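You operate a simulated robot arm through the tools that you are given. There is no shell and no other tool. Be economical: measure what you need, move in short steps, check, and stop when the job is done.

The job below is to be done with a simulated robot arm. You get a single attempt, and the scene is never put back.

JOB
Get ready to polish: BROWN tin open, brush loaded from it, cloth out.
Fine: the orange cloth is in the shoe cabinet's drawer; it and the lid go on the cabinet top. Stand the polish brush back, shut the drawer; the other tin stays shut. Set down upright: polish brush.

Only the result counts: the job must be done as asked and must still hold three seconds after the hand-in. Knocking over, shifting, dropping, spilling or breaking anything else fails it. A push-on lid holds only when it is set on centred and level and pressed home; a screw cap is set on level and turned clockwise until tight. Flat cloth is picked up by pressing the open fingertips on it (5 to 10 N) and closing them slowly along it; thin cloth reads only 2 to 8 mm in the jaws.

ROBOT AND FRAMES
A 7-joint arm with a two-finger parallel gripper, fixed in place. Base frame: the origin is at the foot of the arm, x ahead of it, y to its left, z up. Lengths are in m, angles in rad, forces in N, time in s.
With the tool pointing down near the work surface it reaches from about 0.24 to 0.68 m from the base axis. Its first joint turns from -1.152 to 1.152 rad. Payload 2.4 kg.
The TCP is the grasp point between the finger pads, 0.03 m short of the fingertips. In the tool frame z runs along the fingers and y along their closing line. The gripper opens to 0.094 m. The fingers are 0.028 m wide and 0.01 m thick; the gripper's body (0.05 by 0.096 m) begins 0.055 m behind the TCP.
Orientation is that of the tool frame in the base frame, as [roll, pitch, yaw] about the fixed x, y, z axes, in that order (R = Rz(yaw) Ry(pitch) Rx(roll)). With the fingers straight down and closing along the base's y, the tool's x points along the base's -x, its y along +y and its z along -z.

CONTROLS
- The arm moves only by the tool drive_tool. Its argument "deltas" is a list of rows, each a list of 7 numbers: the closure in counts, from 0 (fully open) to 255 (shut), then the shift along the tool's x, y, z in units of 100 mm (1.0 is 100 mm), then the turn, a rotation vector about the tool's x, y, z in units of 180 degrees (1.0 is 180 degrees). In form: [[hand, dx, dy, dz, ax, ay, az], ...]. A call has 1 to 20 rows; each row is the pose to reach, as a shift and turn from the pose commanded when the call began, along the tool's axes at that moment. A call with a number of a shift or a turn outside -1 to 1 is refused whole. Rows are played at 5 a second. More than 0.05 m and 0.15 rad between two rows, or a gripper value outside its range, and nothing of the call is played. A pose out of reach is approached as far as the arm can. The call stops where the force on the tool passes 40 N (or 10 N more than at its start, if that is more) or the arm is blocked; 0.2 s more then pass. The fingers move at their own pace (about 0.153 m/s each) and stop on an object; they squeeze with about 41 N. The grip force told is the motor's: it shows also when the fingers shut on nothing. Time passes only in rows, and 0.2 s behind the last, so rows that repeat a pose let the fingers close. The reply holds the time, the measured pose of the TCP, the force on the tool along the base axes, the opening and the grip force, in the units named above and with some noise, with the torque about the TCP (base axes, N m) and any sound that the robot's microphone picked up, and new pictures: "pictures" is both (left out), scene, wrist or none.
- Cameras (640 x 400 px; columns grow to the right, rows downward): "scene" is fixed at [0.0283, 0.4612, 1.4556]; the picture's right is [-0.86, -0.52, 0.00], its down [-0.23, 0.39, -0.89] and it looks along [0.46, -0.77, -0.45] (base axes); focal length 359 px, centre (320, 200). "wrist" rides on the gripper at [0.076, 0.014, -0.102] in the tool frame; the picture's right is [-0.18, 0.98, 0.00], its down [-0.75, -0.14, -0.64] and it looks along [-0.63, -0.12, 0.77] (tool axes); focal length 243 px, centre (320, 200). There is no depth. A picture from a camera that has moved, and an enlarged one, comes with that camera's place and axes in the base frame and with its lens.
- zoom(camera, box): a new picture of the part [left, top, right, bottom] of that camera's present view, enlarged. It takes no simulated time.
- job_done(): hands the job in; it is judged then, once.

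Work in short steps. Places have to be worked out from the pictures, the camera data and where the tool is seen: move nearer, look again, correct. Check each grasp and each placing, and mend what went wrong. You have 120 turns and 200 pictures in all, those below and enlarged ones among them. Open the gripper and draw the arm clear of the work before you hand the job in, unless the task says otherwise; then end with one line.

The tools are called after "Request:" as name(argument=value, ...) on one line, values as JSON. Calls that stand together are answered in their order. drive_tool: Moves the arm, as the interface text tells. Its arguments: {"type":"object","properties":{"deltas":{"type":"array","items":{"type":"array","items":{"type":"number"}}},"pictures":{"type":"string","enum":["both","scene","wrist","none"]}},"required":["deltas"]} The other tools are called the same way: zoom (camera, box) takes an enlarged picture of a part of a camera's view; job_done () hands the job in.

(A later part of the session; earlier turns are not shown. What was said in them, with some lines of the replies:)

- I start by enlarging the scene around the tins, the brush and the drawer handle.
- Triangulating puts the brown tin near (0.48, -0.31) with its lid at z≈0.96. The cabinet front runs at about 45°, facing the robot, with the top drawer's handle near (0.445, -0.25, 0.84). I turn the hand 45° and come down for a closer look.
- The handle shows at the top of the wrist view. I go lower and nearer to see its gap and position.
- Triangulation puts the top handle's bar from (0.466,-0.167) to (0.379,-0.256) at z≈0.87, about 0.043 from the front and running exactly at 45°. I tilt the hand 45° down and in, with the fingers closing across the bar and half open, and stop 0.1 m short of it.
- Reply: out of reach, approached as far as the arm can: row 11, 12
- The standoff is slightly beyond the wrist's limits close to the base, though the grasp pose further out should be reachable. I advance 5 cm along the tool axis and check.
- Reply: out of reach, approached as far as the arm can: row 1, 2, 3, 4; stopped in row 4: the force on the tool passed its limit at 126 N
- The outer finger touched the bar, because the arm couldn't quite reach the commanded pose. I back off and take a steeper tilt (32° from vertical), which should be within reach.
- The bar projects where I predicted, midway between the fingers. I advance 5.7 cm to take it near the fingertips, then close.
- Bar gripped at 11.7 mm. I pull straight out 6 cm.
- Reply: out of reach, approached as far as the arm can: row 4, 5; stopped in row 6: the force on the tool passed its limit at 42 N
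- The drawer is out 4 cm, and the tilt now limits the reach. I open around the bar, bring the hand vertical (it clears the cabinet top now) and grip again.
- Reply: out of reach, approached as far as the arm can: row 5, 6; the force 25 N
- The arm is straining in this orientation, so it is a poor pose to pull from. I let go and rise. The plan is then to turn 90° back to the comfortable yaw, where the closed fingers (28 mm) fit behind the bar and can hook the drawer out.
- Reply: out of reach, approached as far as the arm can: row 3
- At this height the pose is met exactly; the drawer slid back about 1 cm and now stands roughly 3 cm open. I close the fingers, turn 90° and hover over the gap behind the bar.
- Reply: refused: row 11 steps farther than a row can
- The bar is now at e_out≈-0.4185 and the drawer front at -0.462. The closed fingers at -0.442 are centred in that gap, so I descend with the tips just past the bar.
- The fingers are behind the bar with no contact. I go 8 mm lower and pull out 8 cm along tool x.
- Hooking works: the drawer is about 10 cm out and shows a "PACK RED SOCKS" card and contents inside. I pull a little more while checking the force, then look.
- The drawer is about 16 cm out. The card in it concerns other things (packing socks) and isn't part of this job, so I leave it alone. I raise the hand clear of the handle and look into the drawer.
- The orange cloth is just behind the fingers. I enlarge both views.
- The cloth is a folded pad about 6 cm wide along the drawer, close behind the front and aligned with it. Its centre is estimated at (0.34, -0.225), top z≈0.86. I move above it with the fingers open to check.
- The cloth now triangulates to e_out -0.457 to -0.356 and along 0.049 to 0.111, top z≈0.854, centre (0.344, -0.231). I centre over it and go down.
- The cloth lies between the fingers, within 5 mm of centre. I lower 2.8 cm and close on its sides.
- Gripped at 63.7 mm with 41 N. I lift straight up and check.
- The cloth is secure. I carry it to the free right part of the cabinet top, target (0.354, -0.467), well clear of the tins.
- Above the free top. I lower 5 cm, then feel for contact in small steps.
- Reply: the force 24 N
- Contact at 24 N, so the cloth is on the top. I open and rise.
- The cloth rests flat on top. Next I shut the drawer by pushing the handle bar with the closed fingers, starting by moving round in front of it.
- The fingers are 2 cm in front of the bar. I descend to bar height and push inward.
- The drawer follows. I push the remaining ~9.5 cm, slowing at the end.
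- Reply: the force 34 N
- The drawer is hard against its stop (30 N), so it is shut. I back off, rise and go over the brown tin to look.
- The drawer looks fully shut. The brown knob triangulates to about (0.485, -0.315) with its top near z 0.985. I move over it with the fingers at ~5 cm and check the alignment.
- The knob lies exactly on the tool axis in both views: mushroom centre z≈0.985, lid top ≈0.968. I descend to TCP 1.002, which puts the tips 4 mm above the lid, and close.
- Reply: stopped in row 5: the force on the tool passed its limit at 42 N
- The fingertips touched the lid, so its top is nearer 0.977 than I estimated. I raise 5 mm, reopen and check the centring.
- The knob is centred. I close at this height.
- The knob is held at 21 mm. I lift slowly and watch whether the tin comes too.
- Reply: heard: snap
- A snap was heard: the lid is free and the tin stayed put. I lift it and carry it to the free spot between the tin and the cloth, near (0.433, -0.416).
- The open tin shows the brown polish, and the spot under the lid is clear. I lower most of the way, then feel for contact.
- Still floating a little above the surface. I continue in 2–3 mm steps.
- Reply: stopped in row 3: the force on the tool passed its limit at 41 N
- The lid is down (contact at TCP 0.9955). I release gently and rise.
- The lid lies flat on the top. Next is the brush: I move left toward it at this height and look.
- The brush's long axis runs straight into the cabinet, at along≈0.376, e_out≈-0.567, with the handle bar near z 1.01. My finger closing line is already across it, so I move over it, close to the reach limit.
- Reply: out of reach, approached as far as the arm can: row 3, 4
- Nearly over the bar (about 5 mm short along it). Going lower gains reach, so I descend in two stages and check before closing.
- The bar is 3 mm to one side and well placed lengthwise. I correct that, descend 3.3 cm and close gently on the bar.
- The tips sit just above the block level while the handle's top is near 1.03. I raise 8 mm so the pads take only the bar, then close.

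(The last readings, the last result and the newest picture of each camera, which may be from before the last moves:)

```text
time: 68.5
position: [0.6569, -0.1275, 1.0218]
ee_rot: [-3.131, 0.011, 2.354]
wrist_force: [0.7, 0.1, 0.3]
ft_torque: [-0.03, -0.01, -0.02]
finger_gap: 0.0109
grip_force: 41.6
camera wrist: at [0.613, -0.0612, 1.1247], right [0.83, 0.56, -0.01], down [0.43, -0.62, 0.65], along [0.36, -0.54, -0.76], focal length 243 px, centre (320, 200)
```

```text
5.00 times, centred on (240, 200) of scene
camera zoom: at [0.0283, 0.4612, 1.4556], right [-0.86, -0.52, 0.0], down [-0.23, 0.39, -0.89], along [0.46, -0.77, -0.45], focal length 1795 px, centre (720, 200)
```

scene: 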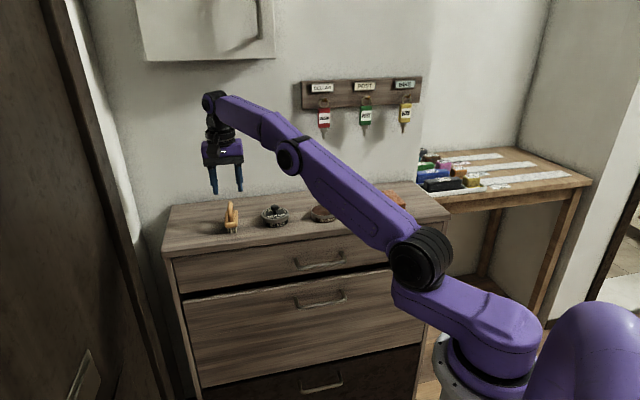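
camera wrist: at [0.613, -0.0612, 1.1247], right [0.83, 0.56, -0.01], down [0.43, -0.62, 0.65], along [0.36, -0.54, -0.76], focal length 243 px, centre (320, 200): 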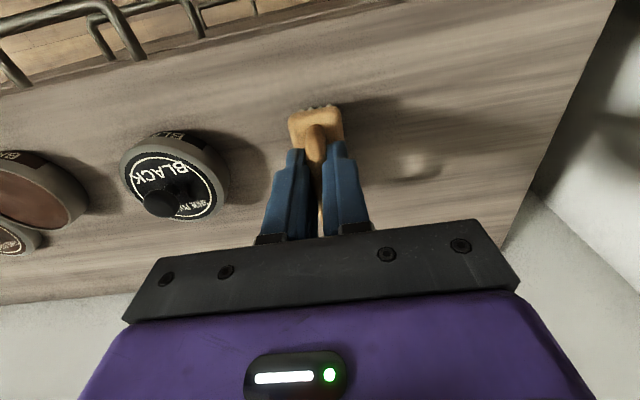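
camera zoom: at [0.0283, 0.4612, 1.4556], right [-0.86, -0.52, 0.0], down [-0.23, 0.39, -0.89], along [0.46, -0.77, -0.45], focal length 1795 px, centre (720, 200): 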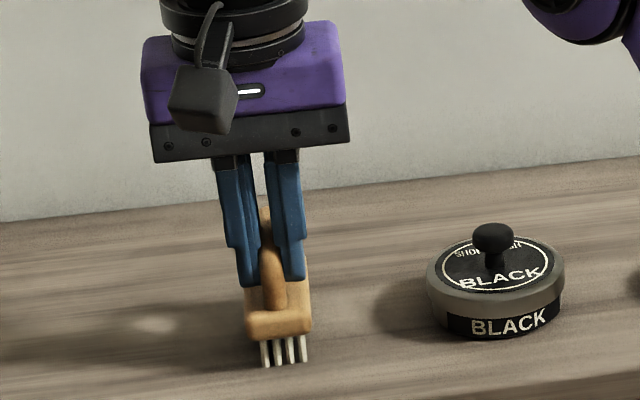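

The bar is gripped at 10.9 mm with the brush still level. I lift it clear of the black tin's knob, easing towards the base for reach.

Request:
drive_tool(deltas=[[255, 0, 0, -0.15, 0, 0, 0], [255, 0, -0.08, -0.35, 0, 0, 0], [255, 0, -0.16, -0.6, 0, 0, 0], [255, 0, -0.24, -0.85, 0, 0, 0], [255, 0, -0.3, -0.95, 0, 0, 0], [255, 0, -0.3, -0.95, 0, 0, 0]], pictures="scene")

Request:
zoom(camera="scene", box=[190, 130, 290, 240])

```text
time: 69.9
position: [0.6343, -0.1465, 1.1178]
ee_rot: [-3.131, 0.01, 2.354]
wrist_force: [-0.2, -0.1, 0.2]
ft_torque: [0.0, 0.01, -0.01]
finger_gap: 0.0109
grip_force: 40.5
```

scene: 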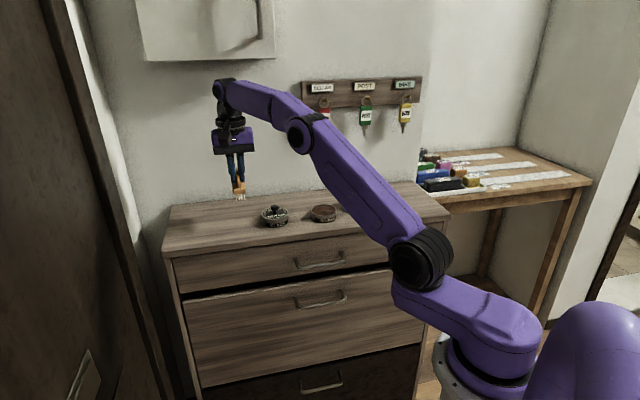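

```text
3.64 times, centred on (240, 185) of scene
camera zoom: at [0.0283, 0.4612, 1.4556], right [-0.86, -0.52, 0.0], down [-0.23, 0.39, -0.89], along [0.46, -0.77, -0.45], focal length 1306 px, centre (611, 254)
```

zoom: 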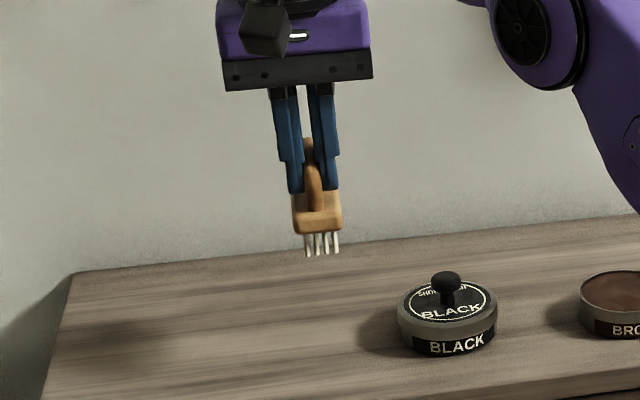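

Brush is firmly held. I carry it at this height over the black tin to above the brown one.

Request:
drive_tool(deltas=[[255, 0, -0.25, 0, 0, 0, 0], [255, 0, -0.5, 0, 0, 0, 0], [255, 0, -0.75, 0, 0, 0, 0], [255, 0, -1.0, 0, 0, 0, 0]], pictures="none")

Request:
drive_tool(deltas=[[255, -0.02, -0.25, 0, 0, 0, 0], [255, -0.03, -0.5, 0, 0, 0, 0], [255, -0.04, -0.75, 0, 0, 0, 0], [255, -0.055, -1.0, 0, 0, 0, 0], [255, -0.055, -1.0, 0, 0, 0, 0]], pictures="none")

Request:
drive_tool(deltas=[[255, 0, -0.15, 0, 0, 0, 0], [255, 0, -0.27, 0.2, 0, 0, 0], [255, 0, -0.27, 0.45, 0, 0, 0], [255, 0, -0.27, 0.45, 0, 0, 0]], pictures="both")

Request:
zoom(camera="scene", box=[270, 140, 370, 240])

Request:
zoom(camera="wrist", box=[220, 40, 420, 240])

```text
time: 70.9
position: [0.5641, -0.2176, 1.1186]
ee_rot: [-3.132, 0.011, 2.355]
wrist_force: [-0.2, -0.8, -0.9]
ft_torque: [0.01, -0.01, -0.01]
finger_gap: 0.011
grip_force: 40.9
```

```text
time: 72.1
position: [0.4982, -0.2924, 1.1193]
ee_rot: [-3.13, 0.011, 2.355]
wrist_force: [0.2, -0.1, 0.3]
ft_torque: [-0.02, -0.02, 0.0]
finger_gap: 0.0108
grip_force: 40.6
```

```text
time: 73.1
position: [0.4788, -0.3118, 1.0745]
ee_rot: [-3.131, 0.011, 2.354]
wrist_force: [-0.2, -0.1, -0.3]
ft_torque: [-0.02, 0.02, 0.02]
finger_gap: 0.0108
grip_force: 41.0
camera wrist: at [0.4346, -0.246, 1.1762], right [0.83, 0.56, -0.01], down [0.43, -0.62, 0.65], along [0.36, -0.54, -0.76], focal length 243 px, centre (320, 200)
```

scene: 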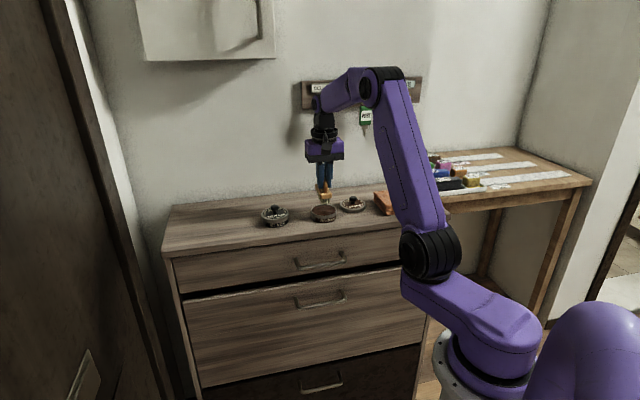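
wrist: 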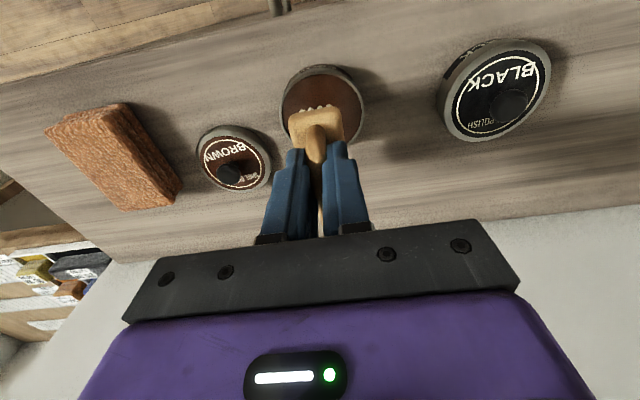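

```text
4.00 times, centred on (320, 190) of scene
camera zoom: at [0.0283, 0.4612, 1.4556], right [-0.86, -0.52, 0.0], down [-0.23, 0.39, -0.89], along [0.46, -0.77, -0.45], focal length 1436 px, centre (320, 240)
```

zoom: 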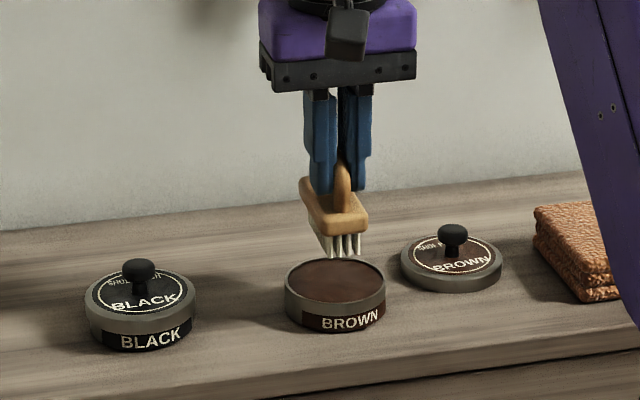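

```text
2.00 times, centred on (320, 140) of wrist
camera zoom: at [0.4346, -0.246, 1.1762], right [0.83, 0.56, -0.01], down [0.43, -0.62, 0.65], along [0.36, -0.54, -0.76], focal length 485 px, centre (320, 320)
```

zoom: 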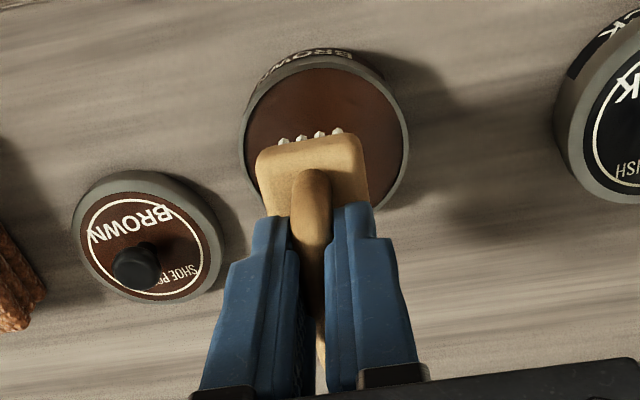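

Bristle front row sits at e_out -0.542, so the bristle field's centre is about -0.571 against the tin centre at -0.564. I shift 7 mm outward and lower to just above the polish.

Request:
drive_tool(deltas=[[255, 0.07, 0, 0.0, 0, 0, 0], [255, 0.07, 0, 0.15, 0, 0, 0], [255, 0.07, 0, 0.25, 0, 0, 0], [255, 0.07, 0, 0.25, 0, 0, 0]], pictures="none")

Request:
zoom(camera="scene", box=[280, 160, 360, 230])

Request:
zoom(camera="wrist", box=[220, 60, 420, 220])

```text
time: 74.1
position: [0.4735, -0.3088, 1.0498]
ee_rot: [-3.133, 0.011, 2.354]
wrist_force: [0.5, 0.2, -0.1]
ft_torque: [-0.02, -0.02, 0.0]
finger_gap: 0.0112
grip_force: 41.1
```

```text
5.71 times, centred on (320, 195) of scene
camera zoom: at [0.0283, 0.4612, 1.4556], right [-0.86, -0.52, 0.0], down [-0.23, 0.39, -0.89], along [0.46, -0.77, -0.45], focal length 2052 px, centre (320, 229)
```

zoom: 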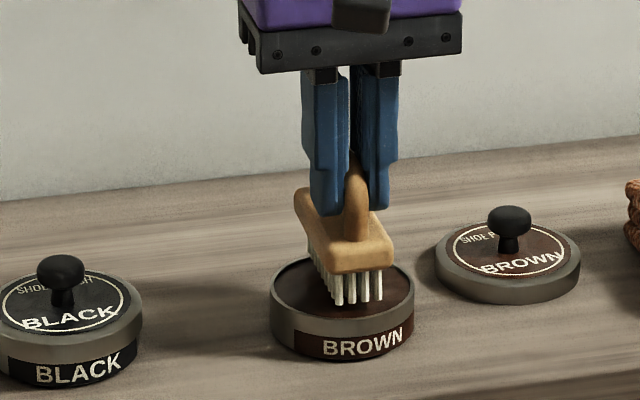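

```text
2.50 times, centred on (320, 140) of wrist
camera zoom: at [0.4297, -0.242, 1.1518], right [0.83, 0.56, -0.01], down [0.43, -0.62, 0.65], along [0.36, -0.54, -0.76], focal length 606 px, centre (320, 350)
```

zoom: 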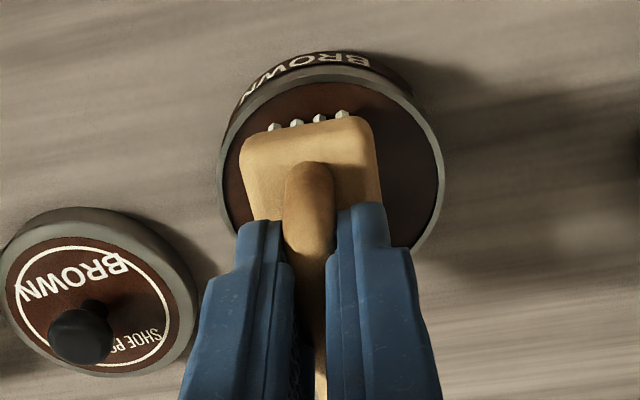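

Bristles are centred left-right and slightly far in; I shift 2 mm outward and lower in small steps until the bristles press the polish.

Request:
drive_tool(deltas=[[255, 0.02, 0, 0.04, 0, 0, 0], [255, 0.02, 0, 0.08, 0, 0, 0], [255, 0.02, 0, 0.1, 0, 0, 0], [255, 0.02, 0, 0.1, 0, 0, 0]], pictures="none")

Request:
zoom(camera="scene", box=[280, 160, 360, 230])

```text
time: 75.0
position: [0.4732, -0.3075, 1.0456]
ee_rot: [-3.133, 0.017, 2.355]
wrist_force: [-1.1, 0.8, 6.5]
ft_torque: [0.22, 0.16, -0.07]
finger_gap: 0.011
grip_force: 41.6
stopped in row 4: the force on the tool passed its limit at 42 N (the readings are from after the stop); the commanded pose is now the measured one
```

```text
5.71 times, centred on (320, 195) of scene
camera zoom: at [0.0282, 0.4613, 1.4556], right [-0.86, -0.52, 0.0], down [-0.23, 0.39, -0.89], along [0.46, -0.77, -0.45], focal length 2052 px, centre (320, 229)
```

zoom: 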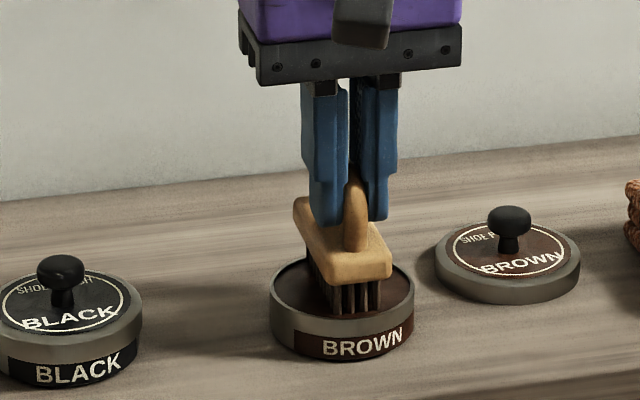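

The bristles have turned dark, so the brush is loaded. I lift straight up and inspect.

Request:
drive_tool(deltas=[[255, 0, 0, -0.1, 0, 0, 0], [255, 0, 0, -0.3, 0, 0, 0], [255, 0, 0, -0.55, 0, 0, 0], [255, 0, 0, -0.75, 0, 0, 0], [255, 0, 0, -0.75, 0, 0, 0]], pictures="none")

Request:
zoom(camera="scene", box=[270, 130, 370, 230])

Request:
zoom(camera="wrist", box=[220, 40, 420, 240])

```text
time: 76.2
position: [0.4729, -0.305, 1.1187]
ee_rot: [-3.131, 0.015, 2.355]
wrist_force: [0.6, -0.4, -0.2]
ft_torque: [0.02, 0.0, -0.01]
finger_gap: 0.0109
grip_force: 41.5
```

```text
4.00 times, centred on (320, 180) of scene
camera zoom: at [0.0283, 0.4612, 1.4556], right [-0.86, -0.52, 0.0], down [-0.23, 0.39, -0.89], along [0.46, -0.77, -0.45], focal length 1436 px, centre (320, 280)
```

zoom: 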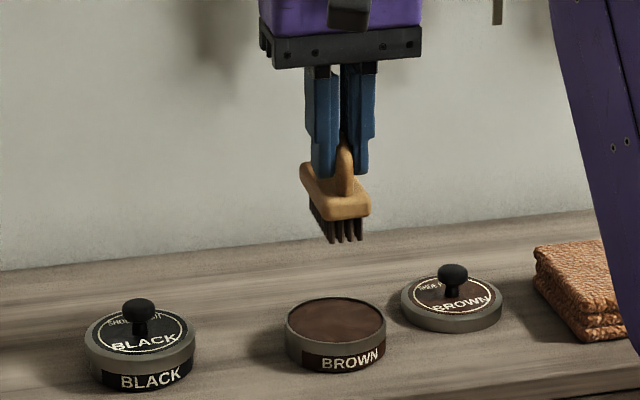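

```text
2.00 times, centred on (320, 140) of wrist
camera zoom: at [0.4286, -0.2383, 1.2212], right [0.83, 0.56, -0.01], down [0.43, -0.62, 0.66], along [0.36, -0.54, -0.76], focal length 485 px, centre (320, 320)
```

zoom: 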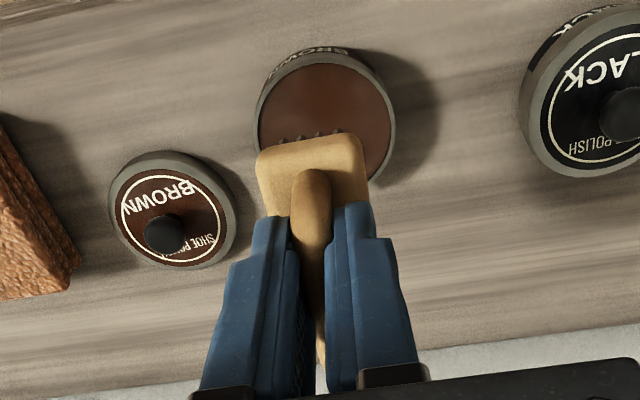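

All bristles are loaded and the tin is in place. I carry the brush back over the black tin the way it came.

Request:
drive_tool(deltas=[[255, 0, 0.25, 0, 0, 0, 0], [255, 0, 0.5, 0, 0, 0, 0], [255, 0, 0.75, 0, 0, 0, 0], [255, 0, 1.0, 0, 0, 0, 0]], pictures="none")

Request:
drive_tool(deltas=[[255, -0.01, 0.25, 0, 0, 0, 0], [255, -0.02, 0.5, 0, 0, 0, 0], [255, -0.03, 0.75, 0, 0, 0, 0], [255, -0.046, 1.0, 0, 0, 0, 0]], pictures="none")

Request:
drive_tool(deltas=[[255, 0, 0.15, 0, 0, 0, 0], [255, 0, 0.26, 0, 0, 0, 0], [255, 0, 0.26, 0, 0, 0, 0]], pictures="none")

```text
time: 77.2
position: [0.5442, -0.2352, 1.1176]
ee_rot: [-3.131, 0.016, 2.355]
wrist_force: [-0.2, -0.3, -0.3]
ft_torque: [0.02, 0.01, 0.04]
finger_gap: 0.0106
grip_force: 40.7
```

```text
time: 78.2
position: [0.6181, -0.1682, 1.1174]
ee_rot: [-3.132, 0.016, 2.354]
wrist_force: [-0.4, 0.2, -1.0]
ft_torque: [0.0, 0.01, 0.0]
finger_gap: 0.011
grip_force: 41.5
```

```text
time: 79.0
position: [0.6354, -0.1482, 1.1164]
ee_rot: [-3.131, 0.019, 2.354]
wrist_force: [-0.1, 0.6, 0.1]
ft_torque: [0.0, 0.05, -0.02]
finger_gap: 0.011
grip_force: 41.0
```

Now I descend back onto its original spot, target TCP (0.657, -0.1275, ~1.022).

Request:
drive_tool(deltas=[[255, 0, 0.06, 0.2, 0, 0, 0], [255, 0, 0.14, 0.4, 0, 0, 0], [255, 0, 0.22, 0.6, 0, 0, 0], [255, 0, 0.3, 0.8, 0, 0, 0], [255, 0, 0.3, 0.86, 0, 0, 0], [255, 0, 0.3, 0.86, 0, 0, 0]], pictures="none")

Request:
zoom(camera="scene", box=[190, 160, 290, 240])

```text
time: 80.4
position: [0.6568, -0.129, 1.0301]
ee_rot: [-3.13, 0.017, 2.355]
wrist_force: [0.2, 0.6, 0.3]
ft_torque: [-0.01, 0.04, -0.02]
finger_gap: 0.0111
grip_force: 41.2
```

```text
5.00 times, centred on (240, 200) of scene
camera zoom: at [0.0283, 0.4612, 1.4556], right [-0.86, -0.52, 0.0], down [-0.23, 0.39, -0.89], along [0.46, -0.77, -0.45], focal length 1795 px, centre (720, 200)
```

zoom: 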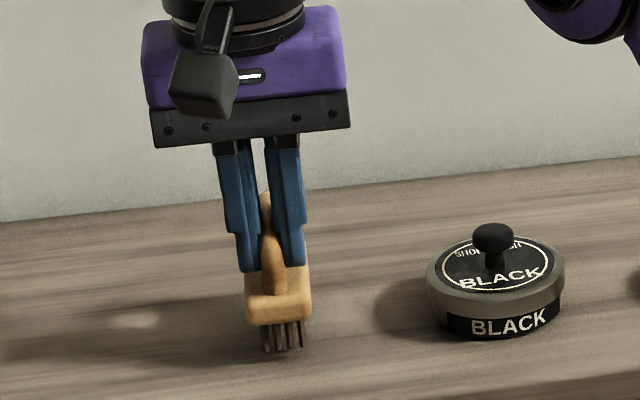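

Still ~8 mm above. I lower in 2 mm steps to contact.

Request:
drive_tool(deltas=[[255, 0, 0, 0.03, 0, 0, 0], [255, 0, 0, 0.055, 0, 0, 0], [255, 0, 0, 0.075, 0, 0, 0], [255, 0, 0, 0.085, 0, 0, 0]], pictures="none")

Request:
zoom(camera="scene", box=[190, 160, 290, 240])

```text
time: 81.4
position: [0.6571, -0.1295, 1.0227]
ee_rot: [-3.132, 0.02, 2.355]
wrist_force: [1.0, 0.2, 2.6]
ft_torque: [0.01, 0.04, 0.0]
finger_gap: 0.0109
grip_force: 40.7
```

```text
5.00 times, centred on (240, 200) of scene
camera zoom: at [0.0283, 0.4612, 1.4556], right [-0.86, -0.52, 0.0], down [-0.23, 0.39, -0.89], along [0.46, -0.77, -0.45], focal length 1795 px, centre (720, 200)
```

zoom: 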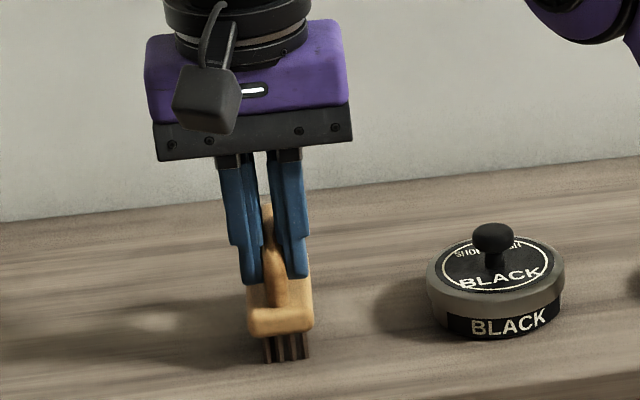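

Light contact at the original height. I press 1 mm more, open slowly and rise.

Request:
drive_tool(deltas=[[255, 0, 0, 0.01, 0, 0, 0], [255, 0, 0, 0.012, 0, 0, 0], [235, 0, 0, 0.012, 0, 0, 0], [210, 0, 0, 0.012, 0, 0, 0], [170, 0, 0, 0.012, 0, 0, 0], [120, 0, 0, 0.012, 0, 0, 0], [120, 0, 0, -0.15, 0, 0, 0], [120, 0, 0, -0.4, 0, 0, 0], [120, 0, 0, -0.65, 0, 0, 0], [120, 0, 0, -0.65, 0, 0, 0]], pictures="both")

Request:
zoom(camera="scene", box=[190, 160, 290, 240])

```text
time: 83.6
position: [0.6575, -0.1281, 1.0878]
ee_rot: [-3.131, 0.018, 2.354]
wrist_force: [0.0, 0.0, 0.5]
ft_torque: [-0.01, 0.04, -0.02]
finger_gap: 0.0497
grip_force: 0.1
camera wrist: at [0.6127, -0.0627, 1.1895], right [0.83, 0.56, -0.01], down [0.43, -0.62, 0.66], along [0.36, -0.54, -0.75], focal length 243 px, centre (320, 200)
```

scene: 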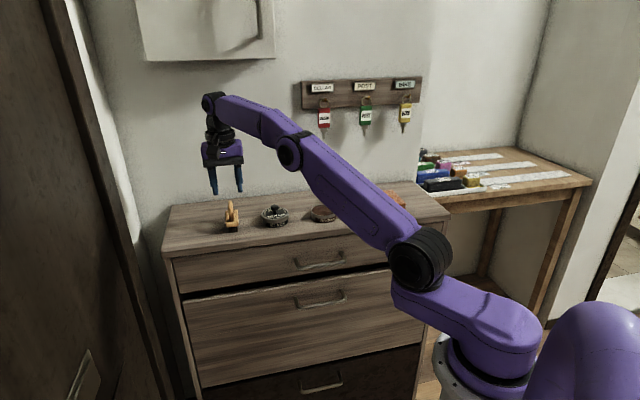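
wrist: 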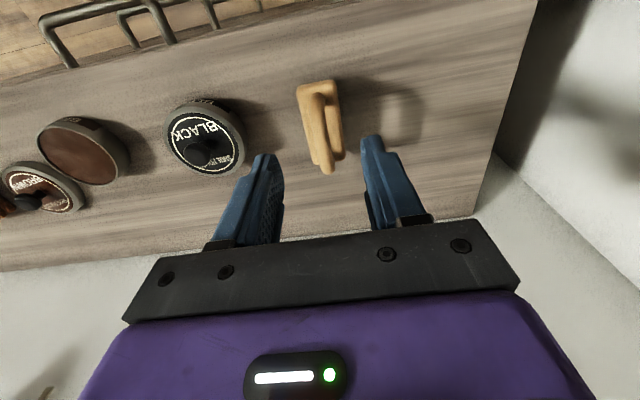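

```text
5.00 times, centred on (240, 200) of scene
camera zoom: at [0.0283, 0.4612, 1.4556], right [-0.86, -0.52, 0.0], down [-0.23, 0.39, -0.89], along [0.46, -0.77, -0.45], focal length 1795 px, centre (720, 200)
```

zoom: 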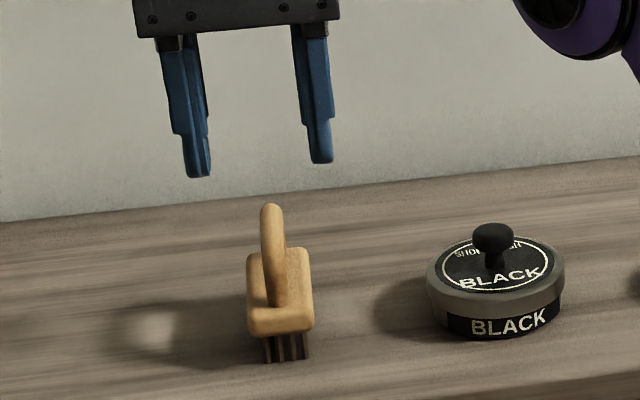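

The brush stands upright on its old spot. I draw the arm up and away and make a last check of the scene.

Request:
drive_tool(deltas=[[0, 0.2, -0.25, -0.1, 0, 0, 0], [0, 0.45, -0.5, -0.3, 0, 0, 0], [0, 0.7, -0.75, -0.5, 0, 0, 0], [0, 0.95, -1.0, -0.7, 0, 0, 0]], pictures="none")

Request:
drive_tool(deltas=[[0, 0.25, -0.25, -0.1, 0, 0, 0], [0, 0.5, -0.5, -0.2, 0, 0, 0], [0, 0.75, -0.75, -0.3, 0, 0, 0], [0, 0.95, -1.0, -0.3, 0, 0, 0], [0, 0.95, -1.0, -0.3, 0, 0, 0]], pictures="both")

Request:
zoom(camera="scene", box=[150, 170, 470, 330])

```text
time: 84.6
position: [0.5167, -0.1308, 1.1555]
ee_rot: [-3.13, 0.016, 2.353]
wrist_force: [0.1, -0.1, -0.2]
ft_torque: [0.02, 0.0, -0.03]
finger_gap: 0.0939
grip_force: 0.0
```

```text
time: 85.8
position: [0.3791, -0.133, 1.1862]
ee_rot: [-3.131, 0.018, 2.355]
wrist_force: [0.4, 0.0, 1.0]
ft_torque: [0.01, 0.0, 0.01]
finger_gap: 0.0942
grip_force: 0.1
camera wrist: at [0.3356, -0.0672, 1.2869], right [0.83, 0.56, -0.01], down [0.43, -0.62, 0.66], along [0.36, -0.55, -0.75], focal length 243 px, centre (320, 200)
```

scene: 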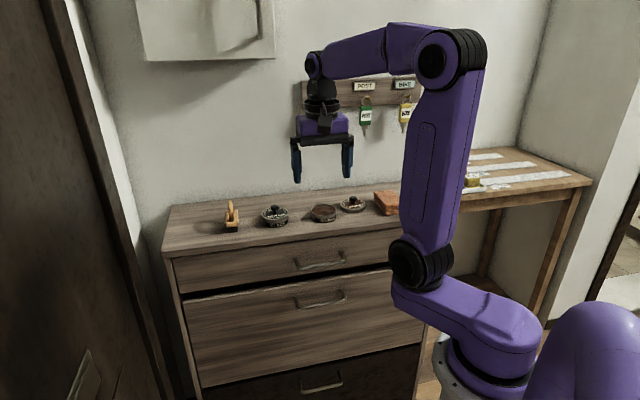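
wrist: 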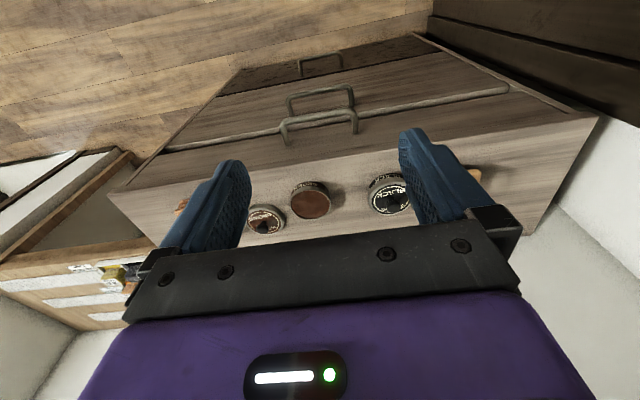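

```text
2.00 times, centred on (310, 250) of scene
camera zoom: at [0.0283, 0.4612, 1.4556], right [-0.86, -0.52, 0.0], down [-0.23, 0.39, -0.89], along [0.46, -0.77, -0.45], focal length 718 px, centre (340, 100)
```

zoom: 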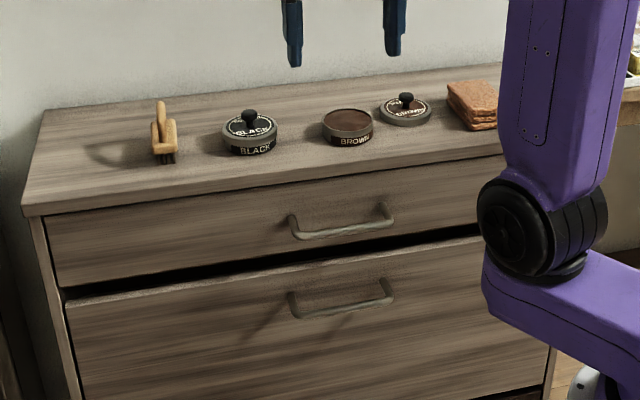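

Last views: brush upright with dark bristles, black tin shut, brown tin open with its lid beside it, cloth on top, drawer shut, and the arm clear with the gripper open. I hand it in.

Request:
job_done()

```text
The job is handed in.
```

The job is handed in: the brown tin is open, the brush is loaded from it and standing upright in its old spot, the orange cloth and the lid are on the cabinet top, the drawer is shut and the black tin was left closed; the brown tin moved about 3 mm when my fingertips touched its lid.
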